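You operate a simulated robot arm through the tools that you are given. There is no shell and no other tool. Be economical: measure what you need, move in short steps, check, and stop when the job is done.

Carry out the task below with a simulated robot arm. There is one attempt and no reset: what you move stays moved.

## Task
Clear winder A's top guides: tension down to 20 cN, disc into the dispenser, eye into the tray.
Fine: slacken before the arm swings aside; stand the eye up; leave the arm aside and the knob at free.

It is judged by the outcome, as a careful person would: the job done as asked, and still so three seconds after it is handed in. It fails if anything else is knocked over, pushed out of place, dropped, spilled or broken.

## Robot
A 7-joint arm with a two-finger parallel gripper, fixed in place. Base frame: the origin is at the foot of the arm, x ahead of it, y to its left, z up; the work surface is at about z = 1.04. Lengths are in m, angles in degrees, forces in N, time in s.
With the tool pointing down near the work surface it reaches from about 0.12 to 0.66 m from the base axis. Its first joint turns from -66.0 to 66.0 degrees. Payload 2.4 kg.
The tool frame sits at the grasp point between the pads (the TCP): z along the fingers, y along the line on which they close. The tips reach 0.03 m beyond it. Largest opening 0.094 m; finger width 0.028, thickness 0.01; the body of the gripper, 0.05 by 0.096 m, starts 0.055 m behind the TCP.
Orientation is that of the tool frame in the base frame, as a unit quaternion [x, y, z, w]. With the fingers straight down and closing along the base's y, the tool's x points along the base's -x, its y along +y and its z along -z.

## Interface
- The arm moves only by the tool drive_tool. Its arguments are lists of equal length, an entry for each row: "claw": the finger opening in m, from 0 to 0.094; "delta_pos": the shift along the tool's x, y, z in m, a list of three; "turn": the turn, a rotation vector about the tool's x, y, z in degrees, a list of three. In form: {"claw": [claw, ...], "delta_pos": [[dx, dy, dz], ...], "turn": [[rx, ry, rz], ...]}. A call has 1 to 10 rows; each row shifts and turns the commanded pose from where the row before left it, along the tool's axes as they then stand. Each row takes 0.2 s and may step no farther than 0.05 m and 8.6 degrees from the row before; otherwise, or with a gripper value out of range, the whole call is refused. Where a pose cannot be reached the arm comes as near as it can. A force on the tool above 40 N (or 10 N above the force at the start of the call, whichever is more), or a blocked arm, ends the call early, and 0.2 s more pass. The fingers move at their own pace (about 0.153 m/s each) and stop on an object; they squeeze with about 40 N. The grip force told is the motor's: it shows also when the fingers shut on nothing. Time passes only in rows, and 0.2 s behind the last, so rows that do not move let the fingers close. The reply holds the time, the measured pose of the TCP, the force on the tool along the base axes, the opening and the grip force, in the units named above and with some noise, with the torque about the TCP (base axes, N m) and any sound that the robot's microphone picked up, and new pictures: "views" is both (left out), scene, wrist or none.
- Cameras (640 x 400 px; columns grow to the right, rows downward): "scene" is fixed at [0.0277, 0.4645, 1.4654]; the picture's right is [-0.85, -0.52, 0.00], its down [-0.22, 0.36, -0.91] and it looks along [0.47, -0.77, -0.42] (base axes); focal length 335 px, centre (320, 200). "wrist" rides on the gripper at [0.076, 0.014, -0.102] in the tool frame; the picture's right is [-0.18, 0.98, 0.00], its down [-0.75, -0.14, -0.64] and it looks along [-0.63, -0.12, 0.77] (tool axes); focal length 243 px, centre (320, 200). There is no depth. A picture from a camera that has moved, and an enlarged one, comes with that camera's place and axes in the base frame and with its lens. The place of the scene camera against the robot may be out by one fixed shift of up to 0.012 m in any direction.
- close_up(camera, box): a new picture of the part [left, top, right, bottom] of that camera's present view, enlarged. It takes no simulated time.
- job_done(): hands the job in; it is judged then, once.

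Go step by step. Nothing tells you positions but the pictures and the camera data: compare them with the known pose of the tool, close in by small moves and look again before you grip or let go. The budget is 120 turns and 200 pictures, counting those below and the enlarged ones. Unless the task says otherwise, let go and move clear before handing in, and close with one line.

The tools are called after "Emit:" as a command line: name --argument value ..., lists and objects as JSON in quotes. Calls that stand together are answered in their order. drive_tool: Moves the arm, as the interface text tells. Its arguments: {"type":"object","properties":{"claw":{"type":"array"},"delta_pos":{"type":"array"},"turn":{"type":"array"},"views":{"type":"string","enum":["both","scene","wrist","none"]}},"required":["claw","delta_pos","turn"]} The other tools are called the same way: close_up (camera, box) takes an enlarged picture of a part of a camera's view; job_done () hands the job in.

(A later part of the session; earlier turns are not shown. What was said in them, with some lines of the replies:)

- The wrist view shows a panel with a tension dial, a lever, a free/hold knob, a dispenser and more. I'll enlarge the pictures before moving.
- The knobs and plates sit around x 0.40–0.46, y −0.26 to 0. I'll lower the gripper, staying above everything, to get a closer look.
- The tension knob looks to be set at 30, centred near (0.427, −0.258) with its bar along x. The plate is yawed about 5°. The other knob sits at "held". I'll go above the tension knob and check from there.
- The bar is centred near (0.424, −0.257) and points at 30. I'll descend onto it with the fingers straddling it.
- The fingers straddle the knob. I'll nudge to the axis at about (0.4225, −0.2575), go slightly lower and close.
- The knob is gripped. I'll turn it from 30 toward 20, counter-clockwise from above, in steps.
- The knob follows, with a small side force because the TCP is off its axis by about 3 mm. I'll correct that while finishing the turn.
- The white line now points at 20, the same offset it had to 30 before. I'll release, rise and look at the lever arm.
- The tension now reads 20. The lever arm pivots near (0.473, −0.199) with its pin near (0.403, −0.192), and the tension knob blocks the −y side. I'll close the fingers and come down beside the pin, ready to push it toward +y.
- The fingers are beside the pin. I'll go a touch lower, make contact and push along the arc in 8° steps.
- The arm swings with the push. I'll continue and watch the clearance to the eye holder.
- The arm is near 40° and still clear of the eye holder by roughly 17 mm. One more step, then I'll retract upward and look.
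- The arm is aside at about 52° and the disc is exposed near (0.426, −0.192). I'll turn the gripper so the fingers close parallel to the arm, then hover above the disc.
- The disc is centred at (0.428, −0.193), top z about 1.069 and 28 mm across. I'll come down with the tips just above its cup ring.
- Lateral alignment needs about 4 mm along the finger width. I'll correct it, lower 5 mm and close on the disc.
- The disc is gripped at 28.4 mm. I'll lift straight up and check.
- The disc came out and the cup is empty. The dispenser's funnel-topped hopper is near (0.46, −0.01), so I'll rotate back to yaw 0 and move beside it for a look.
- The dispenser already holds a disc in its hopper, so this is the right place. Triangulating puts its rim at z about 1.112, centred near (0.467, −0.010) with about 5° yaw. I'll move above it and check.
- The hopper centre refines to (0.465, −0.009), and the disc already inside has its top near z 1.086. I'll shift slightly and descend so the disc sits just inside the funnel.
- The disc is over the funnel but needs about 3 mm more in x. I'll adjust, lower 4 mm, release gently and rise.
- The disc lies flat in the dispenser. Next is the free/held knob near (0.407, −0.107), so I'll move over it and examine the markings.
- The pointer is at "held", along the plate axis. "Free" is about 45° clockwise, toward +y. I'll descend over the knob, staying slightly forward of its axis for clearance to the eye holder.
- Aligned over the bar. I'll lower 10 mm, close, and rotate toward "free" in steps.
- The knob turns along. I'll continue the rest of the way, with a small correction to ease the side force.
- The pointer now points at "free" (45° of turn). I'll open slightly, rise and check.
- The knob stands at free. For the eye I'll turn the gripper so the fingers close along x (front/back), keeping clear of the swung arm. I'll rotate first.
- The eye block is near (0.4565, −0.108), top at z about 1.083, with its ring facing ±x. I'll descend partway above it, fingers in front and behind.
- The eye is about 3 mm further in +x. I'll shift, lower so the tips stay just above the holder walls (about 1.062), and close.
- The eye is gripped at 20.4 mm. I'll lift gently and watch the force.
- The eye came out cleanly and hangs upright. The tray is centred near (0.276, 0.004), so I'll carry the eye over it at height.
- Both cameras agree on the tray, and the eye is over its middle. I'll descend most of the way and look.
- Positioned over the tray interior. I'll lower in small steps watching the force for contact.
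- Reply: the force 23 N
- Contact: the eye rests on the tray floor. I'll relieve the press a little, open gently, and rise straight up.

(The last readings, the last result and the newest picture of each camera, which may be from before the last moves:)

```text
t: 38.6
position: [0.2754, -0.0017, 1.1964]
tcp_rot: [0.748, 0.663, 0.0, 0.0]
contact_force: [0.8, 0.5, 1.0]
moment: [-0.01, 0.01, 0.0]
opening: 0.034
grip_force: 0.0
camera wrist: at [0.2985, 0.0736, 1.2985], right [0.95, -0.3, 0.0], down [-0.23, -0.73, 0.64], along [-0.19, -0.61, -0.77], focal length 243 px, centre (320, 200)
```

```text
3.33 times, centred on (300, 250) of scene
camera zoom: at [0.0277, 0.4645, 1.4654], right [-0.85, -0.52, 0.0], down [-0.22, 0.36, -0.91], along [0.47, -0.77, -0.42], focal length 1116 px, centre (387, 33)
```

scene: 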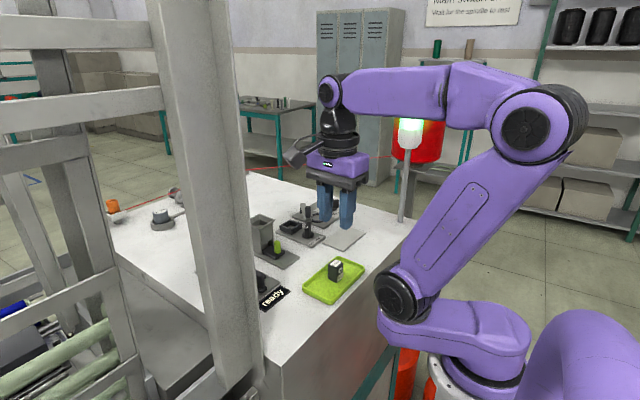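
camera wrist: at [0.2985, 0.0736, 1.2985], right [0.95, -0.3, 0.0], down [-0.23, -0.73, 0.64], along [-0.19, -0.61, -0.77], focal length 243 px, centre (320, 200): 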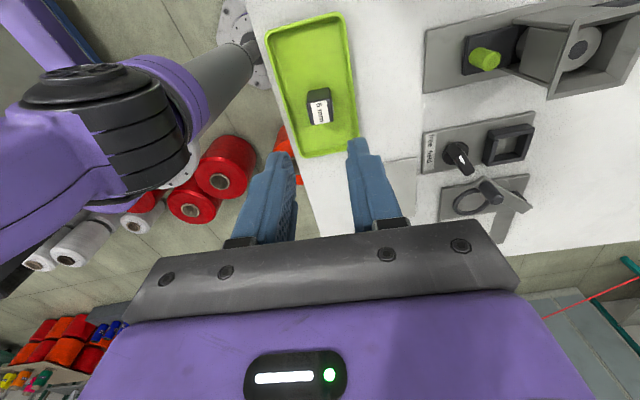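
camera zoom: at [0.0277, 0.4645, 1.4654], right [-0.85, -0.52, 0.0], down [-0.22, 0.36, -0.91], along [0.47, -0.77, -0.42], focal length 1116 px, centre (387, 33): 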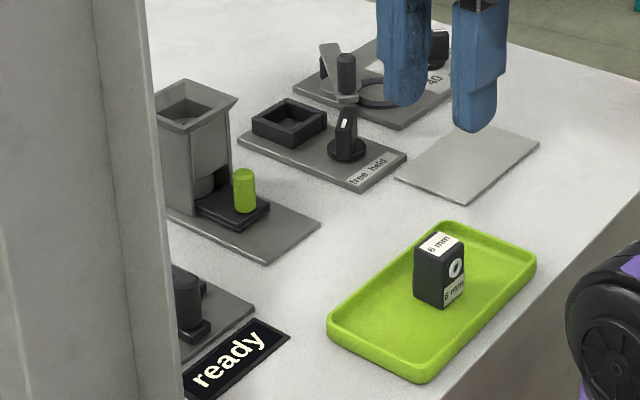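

The eye stands upright in the tray. One last check of the tension knob and arm before handing in, after moving a bit higher.

Emit:
drive_tool --claw '[0.034, 0.034, 0.034, 0.034, 0.034, 0.034, 0.034, 0.034]' --delta_pos '[[0, 0, -0.04], [0, 0, -0.04], [-0.04, 0, 0], [-0.04, 0, 0], [-0.03, 0, 0], [0, 0, 0], [0, 0, 0], [0, 0, 0]]' --turn '[[0, 0, 0], [0, 0, 0], [0, 0, -8], [0, 0, -8], [0, 0, -8], [0, 0, -8], [0, 0, -8], [0, 0, -8]]' --views "both"

Emit:
close_up --camera "scene" --box '[280, 190, 360, 250]'

Emit:
close_up --camera "wrist" --box '[280, 20, 580, 220]'

```text
t: 40.4
position: [0.2759, -0.1091, 1.2746]
tcp_rot: [0.413, 0.911, -0.001, -0.001]
contact_force: [0.2, -0.7, 0.4]
moment: [-0.02, 0.01, -0.01]
opening: 0.0339
grip_force: 0.0
camera wrist: at [0.2362, -0.0429, 1.377], right [0.86, 0.51, 0.0], down [0.39, -0.66, 0.64], along [0.33, -0.55, -0.77], focal length 243 px, centre (320, 200)
```

scene: 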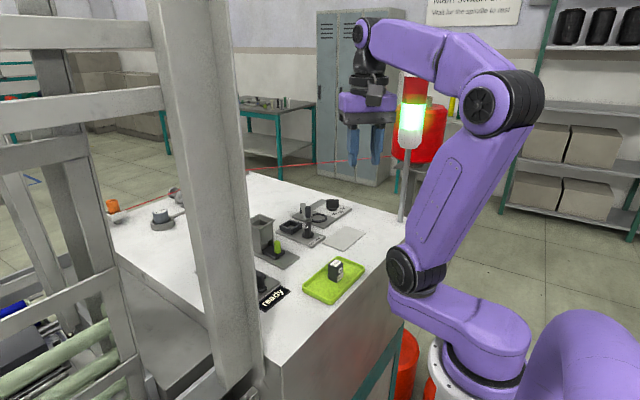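
wrist: 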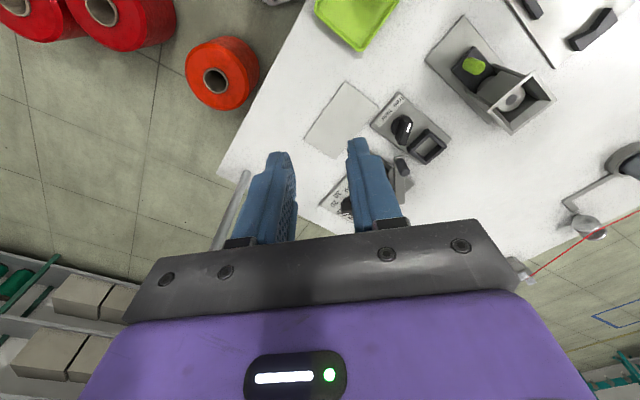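

```text
6.67 times, centred on (320, 220) of scene
camera zoom: at [0.0277, 0.4645, 1.4654], right [-0.85, -0.52, 0.0], down [-0.22, 0.36, -0.91], along [0.47, -0.77, -0.42], focal length 2233 px, centre (320, 67)
```

zoom: 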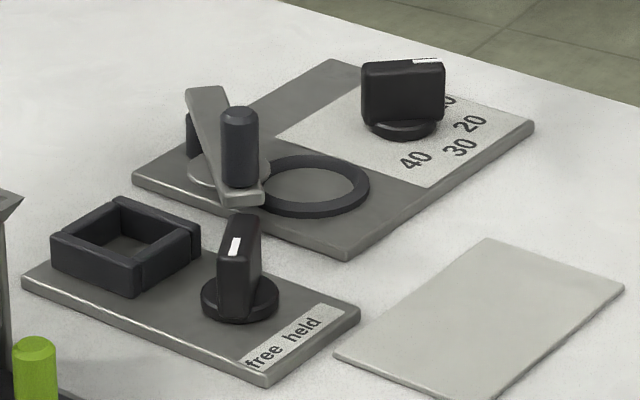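

```text
2.00 times, centred on (430, 120) of wrist
camera zoom: at [0.2362, -0.0429, 1.377], right [0.86, 0.51, 0.0], down [0.39, -0.66, 0.64], along [0.33, -0.55, -0.77], focal length 485 px, centre (100, 360)
```

zoom: 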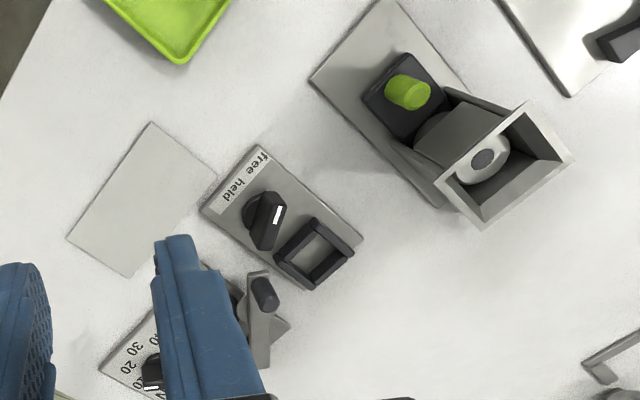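

Everything is in place. The arm is at roughly 48°, and a bit more swing would leave it more plainly aside and fully off the cup. I'll return with closed fingers behind its pin and push it slightly further.

Emit:
drive_tool --claw '[0, 0, 0, 0, 0, 0]' --delta_pos '[[-0.0429, 0.0213, 0], [-0.0429, 0.0213, 0], [-0.0429, 0.0213, 0], [0, 0, 0.045], [0, 0, 0.045], [0, 0, 0.03]]' --turn '[[0, 0, 0], [0, 0, 0], [0, 0, 5.2], [0, 0, 0], [0, 0, 0], [0, 0, 0]]' --views "wrist"

Emit:
close_up --camera "wrist" --box '[240, 60, 440, 220]'

Emit:
close_up --camera "scene" --box '[280, 170, 350, 240]'

```text
t: 41.8
position: [0.4075, -0.1663, 1.1531]
tcp_rot: [0.455, 0.89, 0.0, 0.0]
contact_force: [0.1, -0.3, 0.5]
moment: [0.0, 0.0, 0.0]
opening: 0.0
grip_force: 32.7
camera wrist: at [0.3739, -0.0952, 1.256], right [0.9, 0.43, 0.0], down [0.33, -0.69, 0.64], along [0.27, -0.58, -0.77], focal length 243 px, centre (320, 200)
```

wrist: 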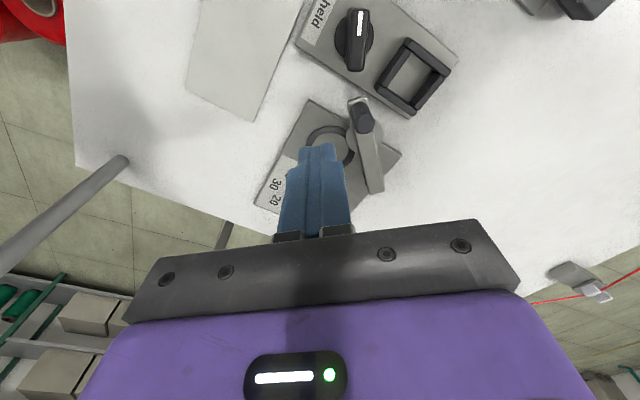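

```text
2.50 times, centred on (340, 140) of wrist
camera zoom: at [0.3739, -0.0952, 1.256], right [0.9, 0.43, 0.0], down [0.33, -0.69, 0.64], along [0.27, -0.58, -0.77], focal length 606 px, centre (270, 350)
```

zoom: 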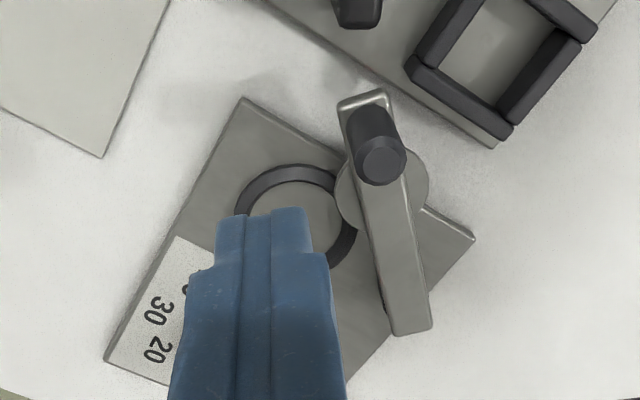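

```text
5.71 times, centred on (315, 205) of scene
camera zoom: at [0.0277, 0.4645, 1.4654], right [-0.85, -0.52, 0.0], down [-0.22, 0.36, -0.91], along [0.47, -0.77, -0.42], focal length 1914 px, centre (349, 171)
```

zoom: 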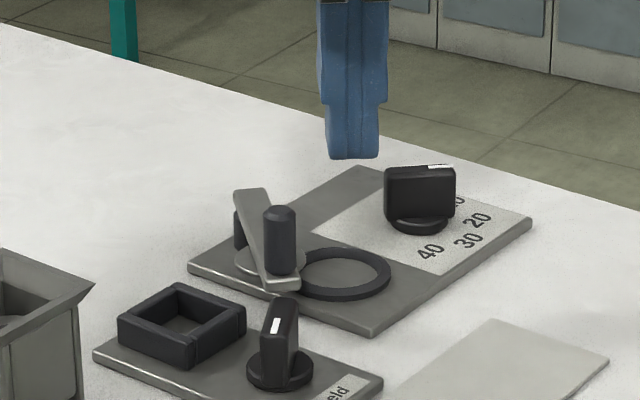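

The arm tip has about 16 mm before the holder, so an 8° further push is safe. I'll descend, make contact, push, back off and rise.

Emit:
drive_tool --claw '[0, 0, 0, 0, 0, 0]' --delta_pos '[[0, 0, 0.02], [0, 0, 0.02], [0, 0.007, 0], [0, 0.007, 0], [0.0017, 0.0099, 0], [0, 0, 0]]' --turn '[[0, 0, 0], [0, 0, 0], [0, 0, 0], [0, 0, 0], [0, 0, 8], [0, 0, 0]]' --views "wrist"

Emit:
close_up --camera "wrist" --box '[240, 60, 440, 220]'

Emit:
close_up --camera "scene" --box '[280, 170, 350, 240]'

```text
t: 43.2
position: [0.4288, -0.1475, 1.1146]
tcp_rot: [0.516, 0.856, -0.001, 0.0]
contact_force: [0.5, -0.2, 0.2]
moment: [0.04, 0.04, -0.03]
opening: 0.0
grip_force: 33.0
camera wrist: at [0.4042, -0.0751, 1.2167], right [0.96, 0.3, 0.0], down [0.23, -0.73, 0.64], along [0.19, -0.61, -0.77], focal length 243 px, centre (320, 200)
```

wrist: 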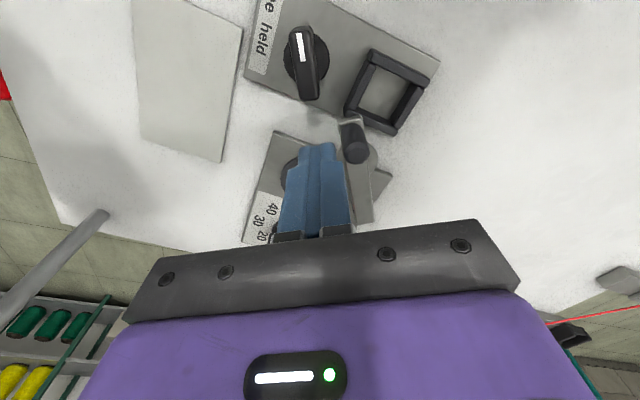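

```text
2.50 times, centred on (340, 140) of wrist
camera zoom: at [0.4042, -0.0751, 1.2167], right [0.96, 0.3, 0.0], down [0.23, -0.73, 0.64], along [0.19, -0.61, -0.77], focal length 606 px, centre (270, 350)
```

zoom: 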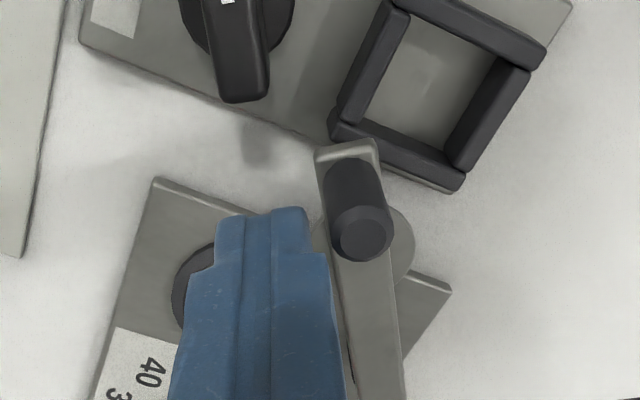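

```text
5.71 times, centred on (315, 205) of scene
camera zoom: at [0.0277, 0.4645, 1.4654], right [-0.85, -0.52, 0.0], down [-0.22, 0.36, -0.91], along [0.47, -0.77, -0.42], focal length 1914 px, centre (349, 171)
```

zoom: 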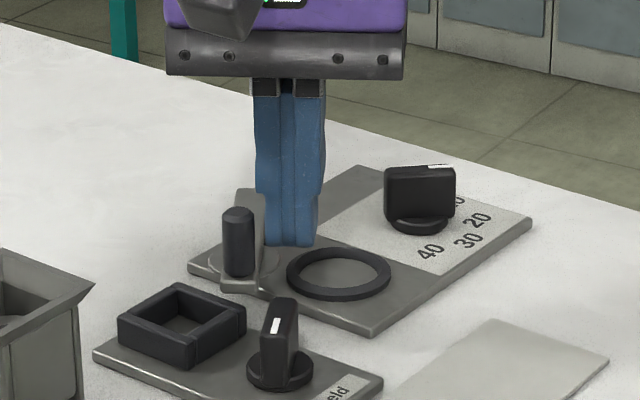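

The arm now lies well aside, clear of the cup and not touching the holder. I'll back off, rise and do a final check.

Emit:
drive_tool --claw '[0, 0, 0, 0, 0]' --delta_pos '[[0, -0.01, 0], [0, -0.005, -0.04], [0, 0, -0.045], [0, 0, -0.045], [0.04, 0, 0]]' --turn '[[0, 0, 0], [0, 0, 0], [0, 0, 0], [0, 0, 0], [0, 0, 0]]' --views "scene"

Emit:
close_up --camera "scene" --box '[240, 190, 370, 310]'

```text
t: 44.4
position: [0.3945, -0.1198, 1.2439]
tcp_rot: [0.517, 0.856, 0.0, -0.001]
contact_force: [-1.1, 0.8, -0.7]
moment: [-0.03, -0.02, 0.01]
opening: 0.0001
grip_force: 33.0
```

scene: 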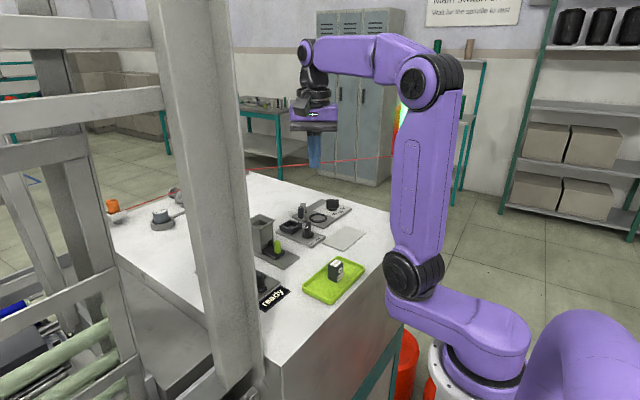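

```text
3.33 times, centred on (305, 250) of scene
camera zoom: at [0.0277, 0.4645, 1.4654], right [-0.85, -0.52, 0.0], down [-0.22, 0.36, -0.91], along [0.47, -0.77, -0.42], focal length 1116 px, centre (370, 33)
```

zoom: 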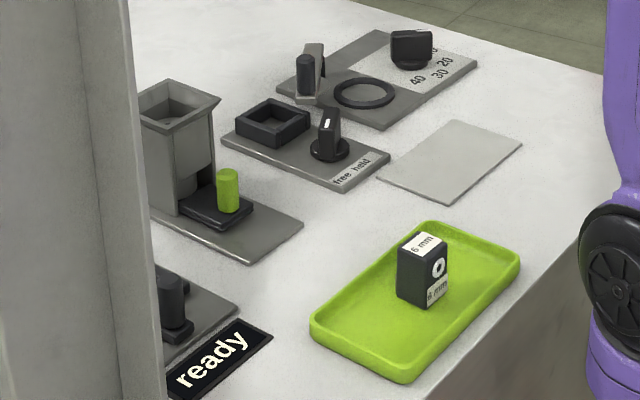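

The tension reads 20, the arm is aside, the disc is in the dispenser, the knob is at free and the eye stands in the tray. Handing in.

Emit:
job_done

```text
The job is handed in.
```

Winder A's top guides are cleared. I slackened the tension to 20 cN before swinging the arm aside. The disc is in the dispenser, the eye stands upright in the tray, and the arm is left aside with the knob at free.
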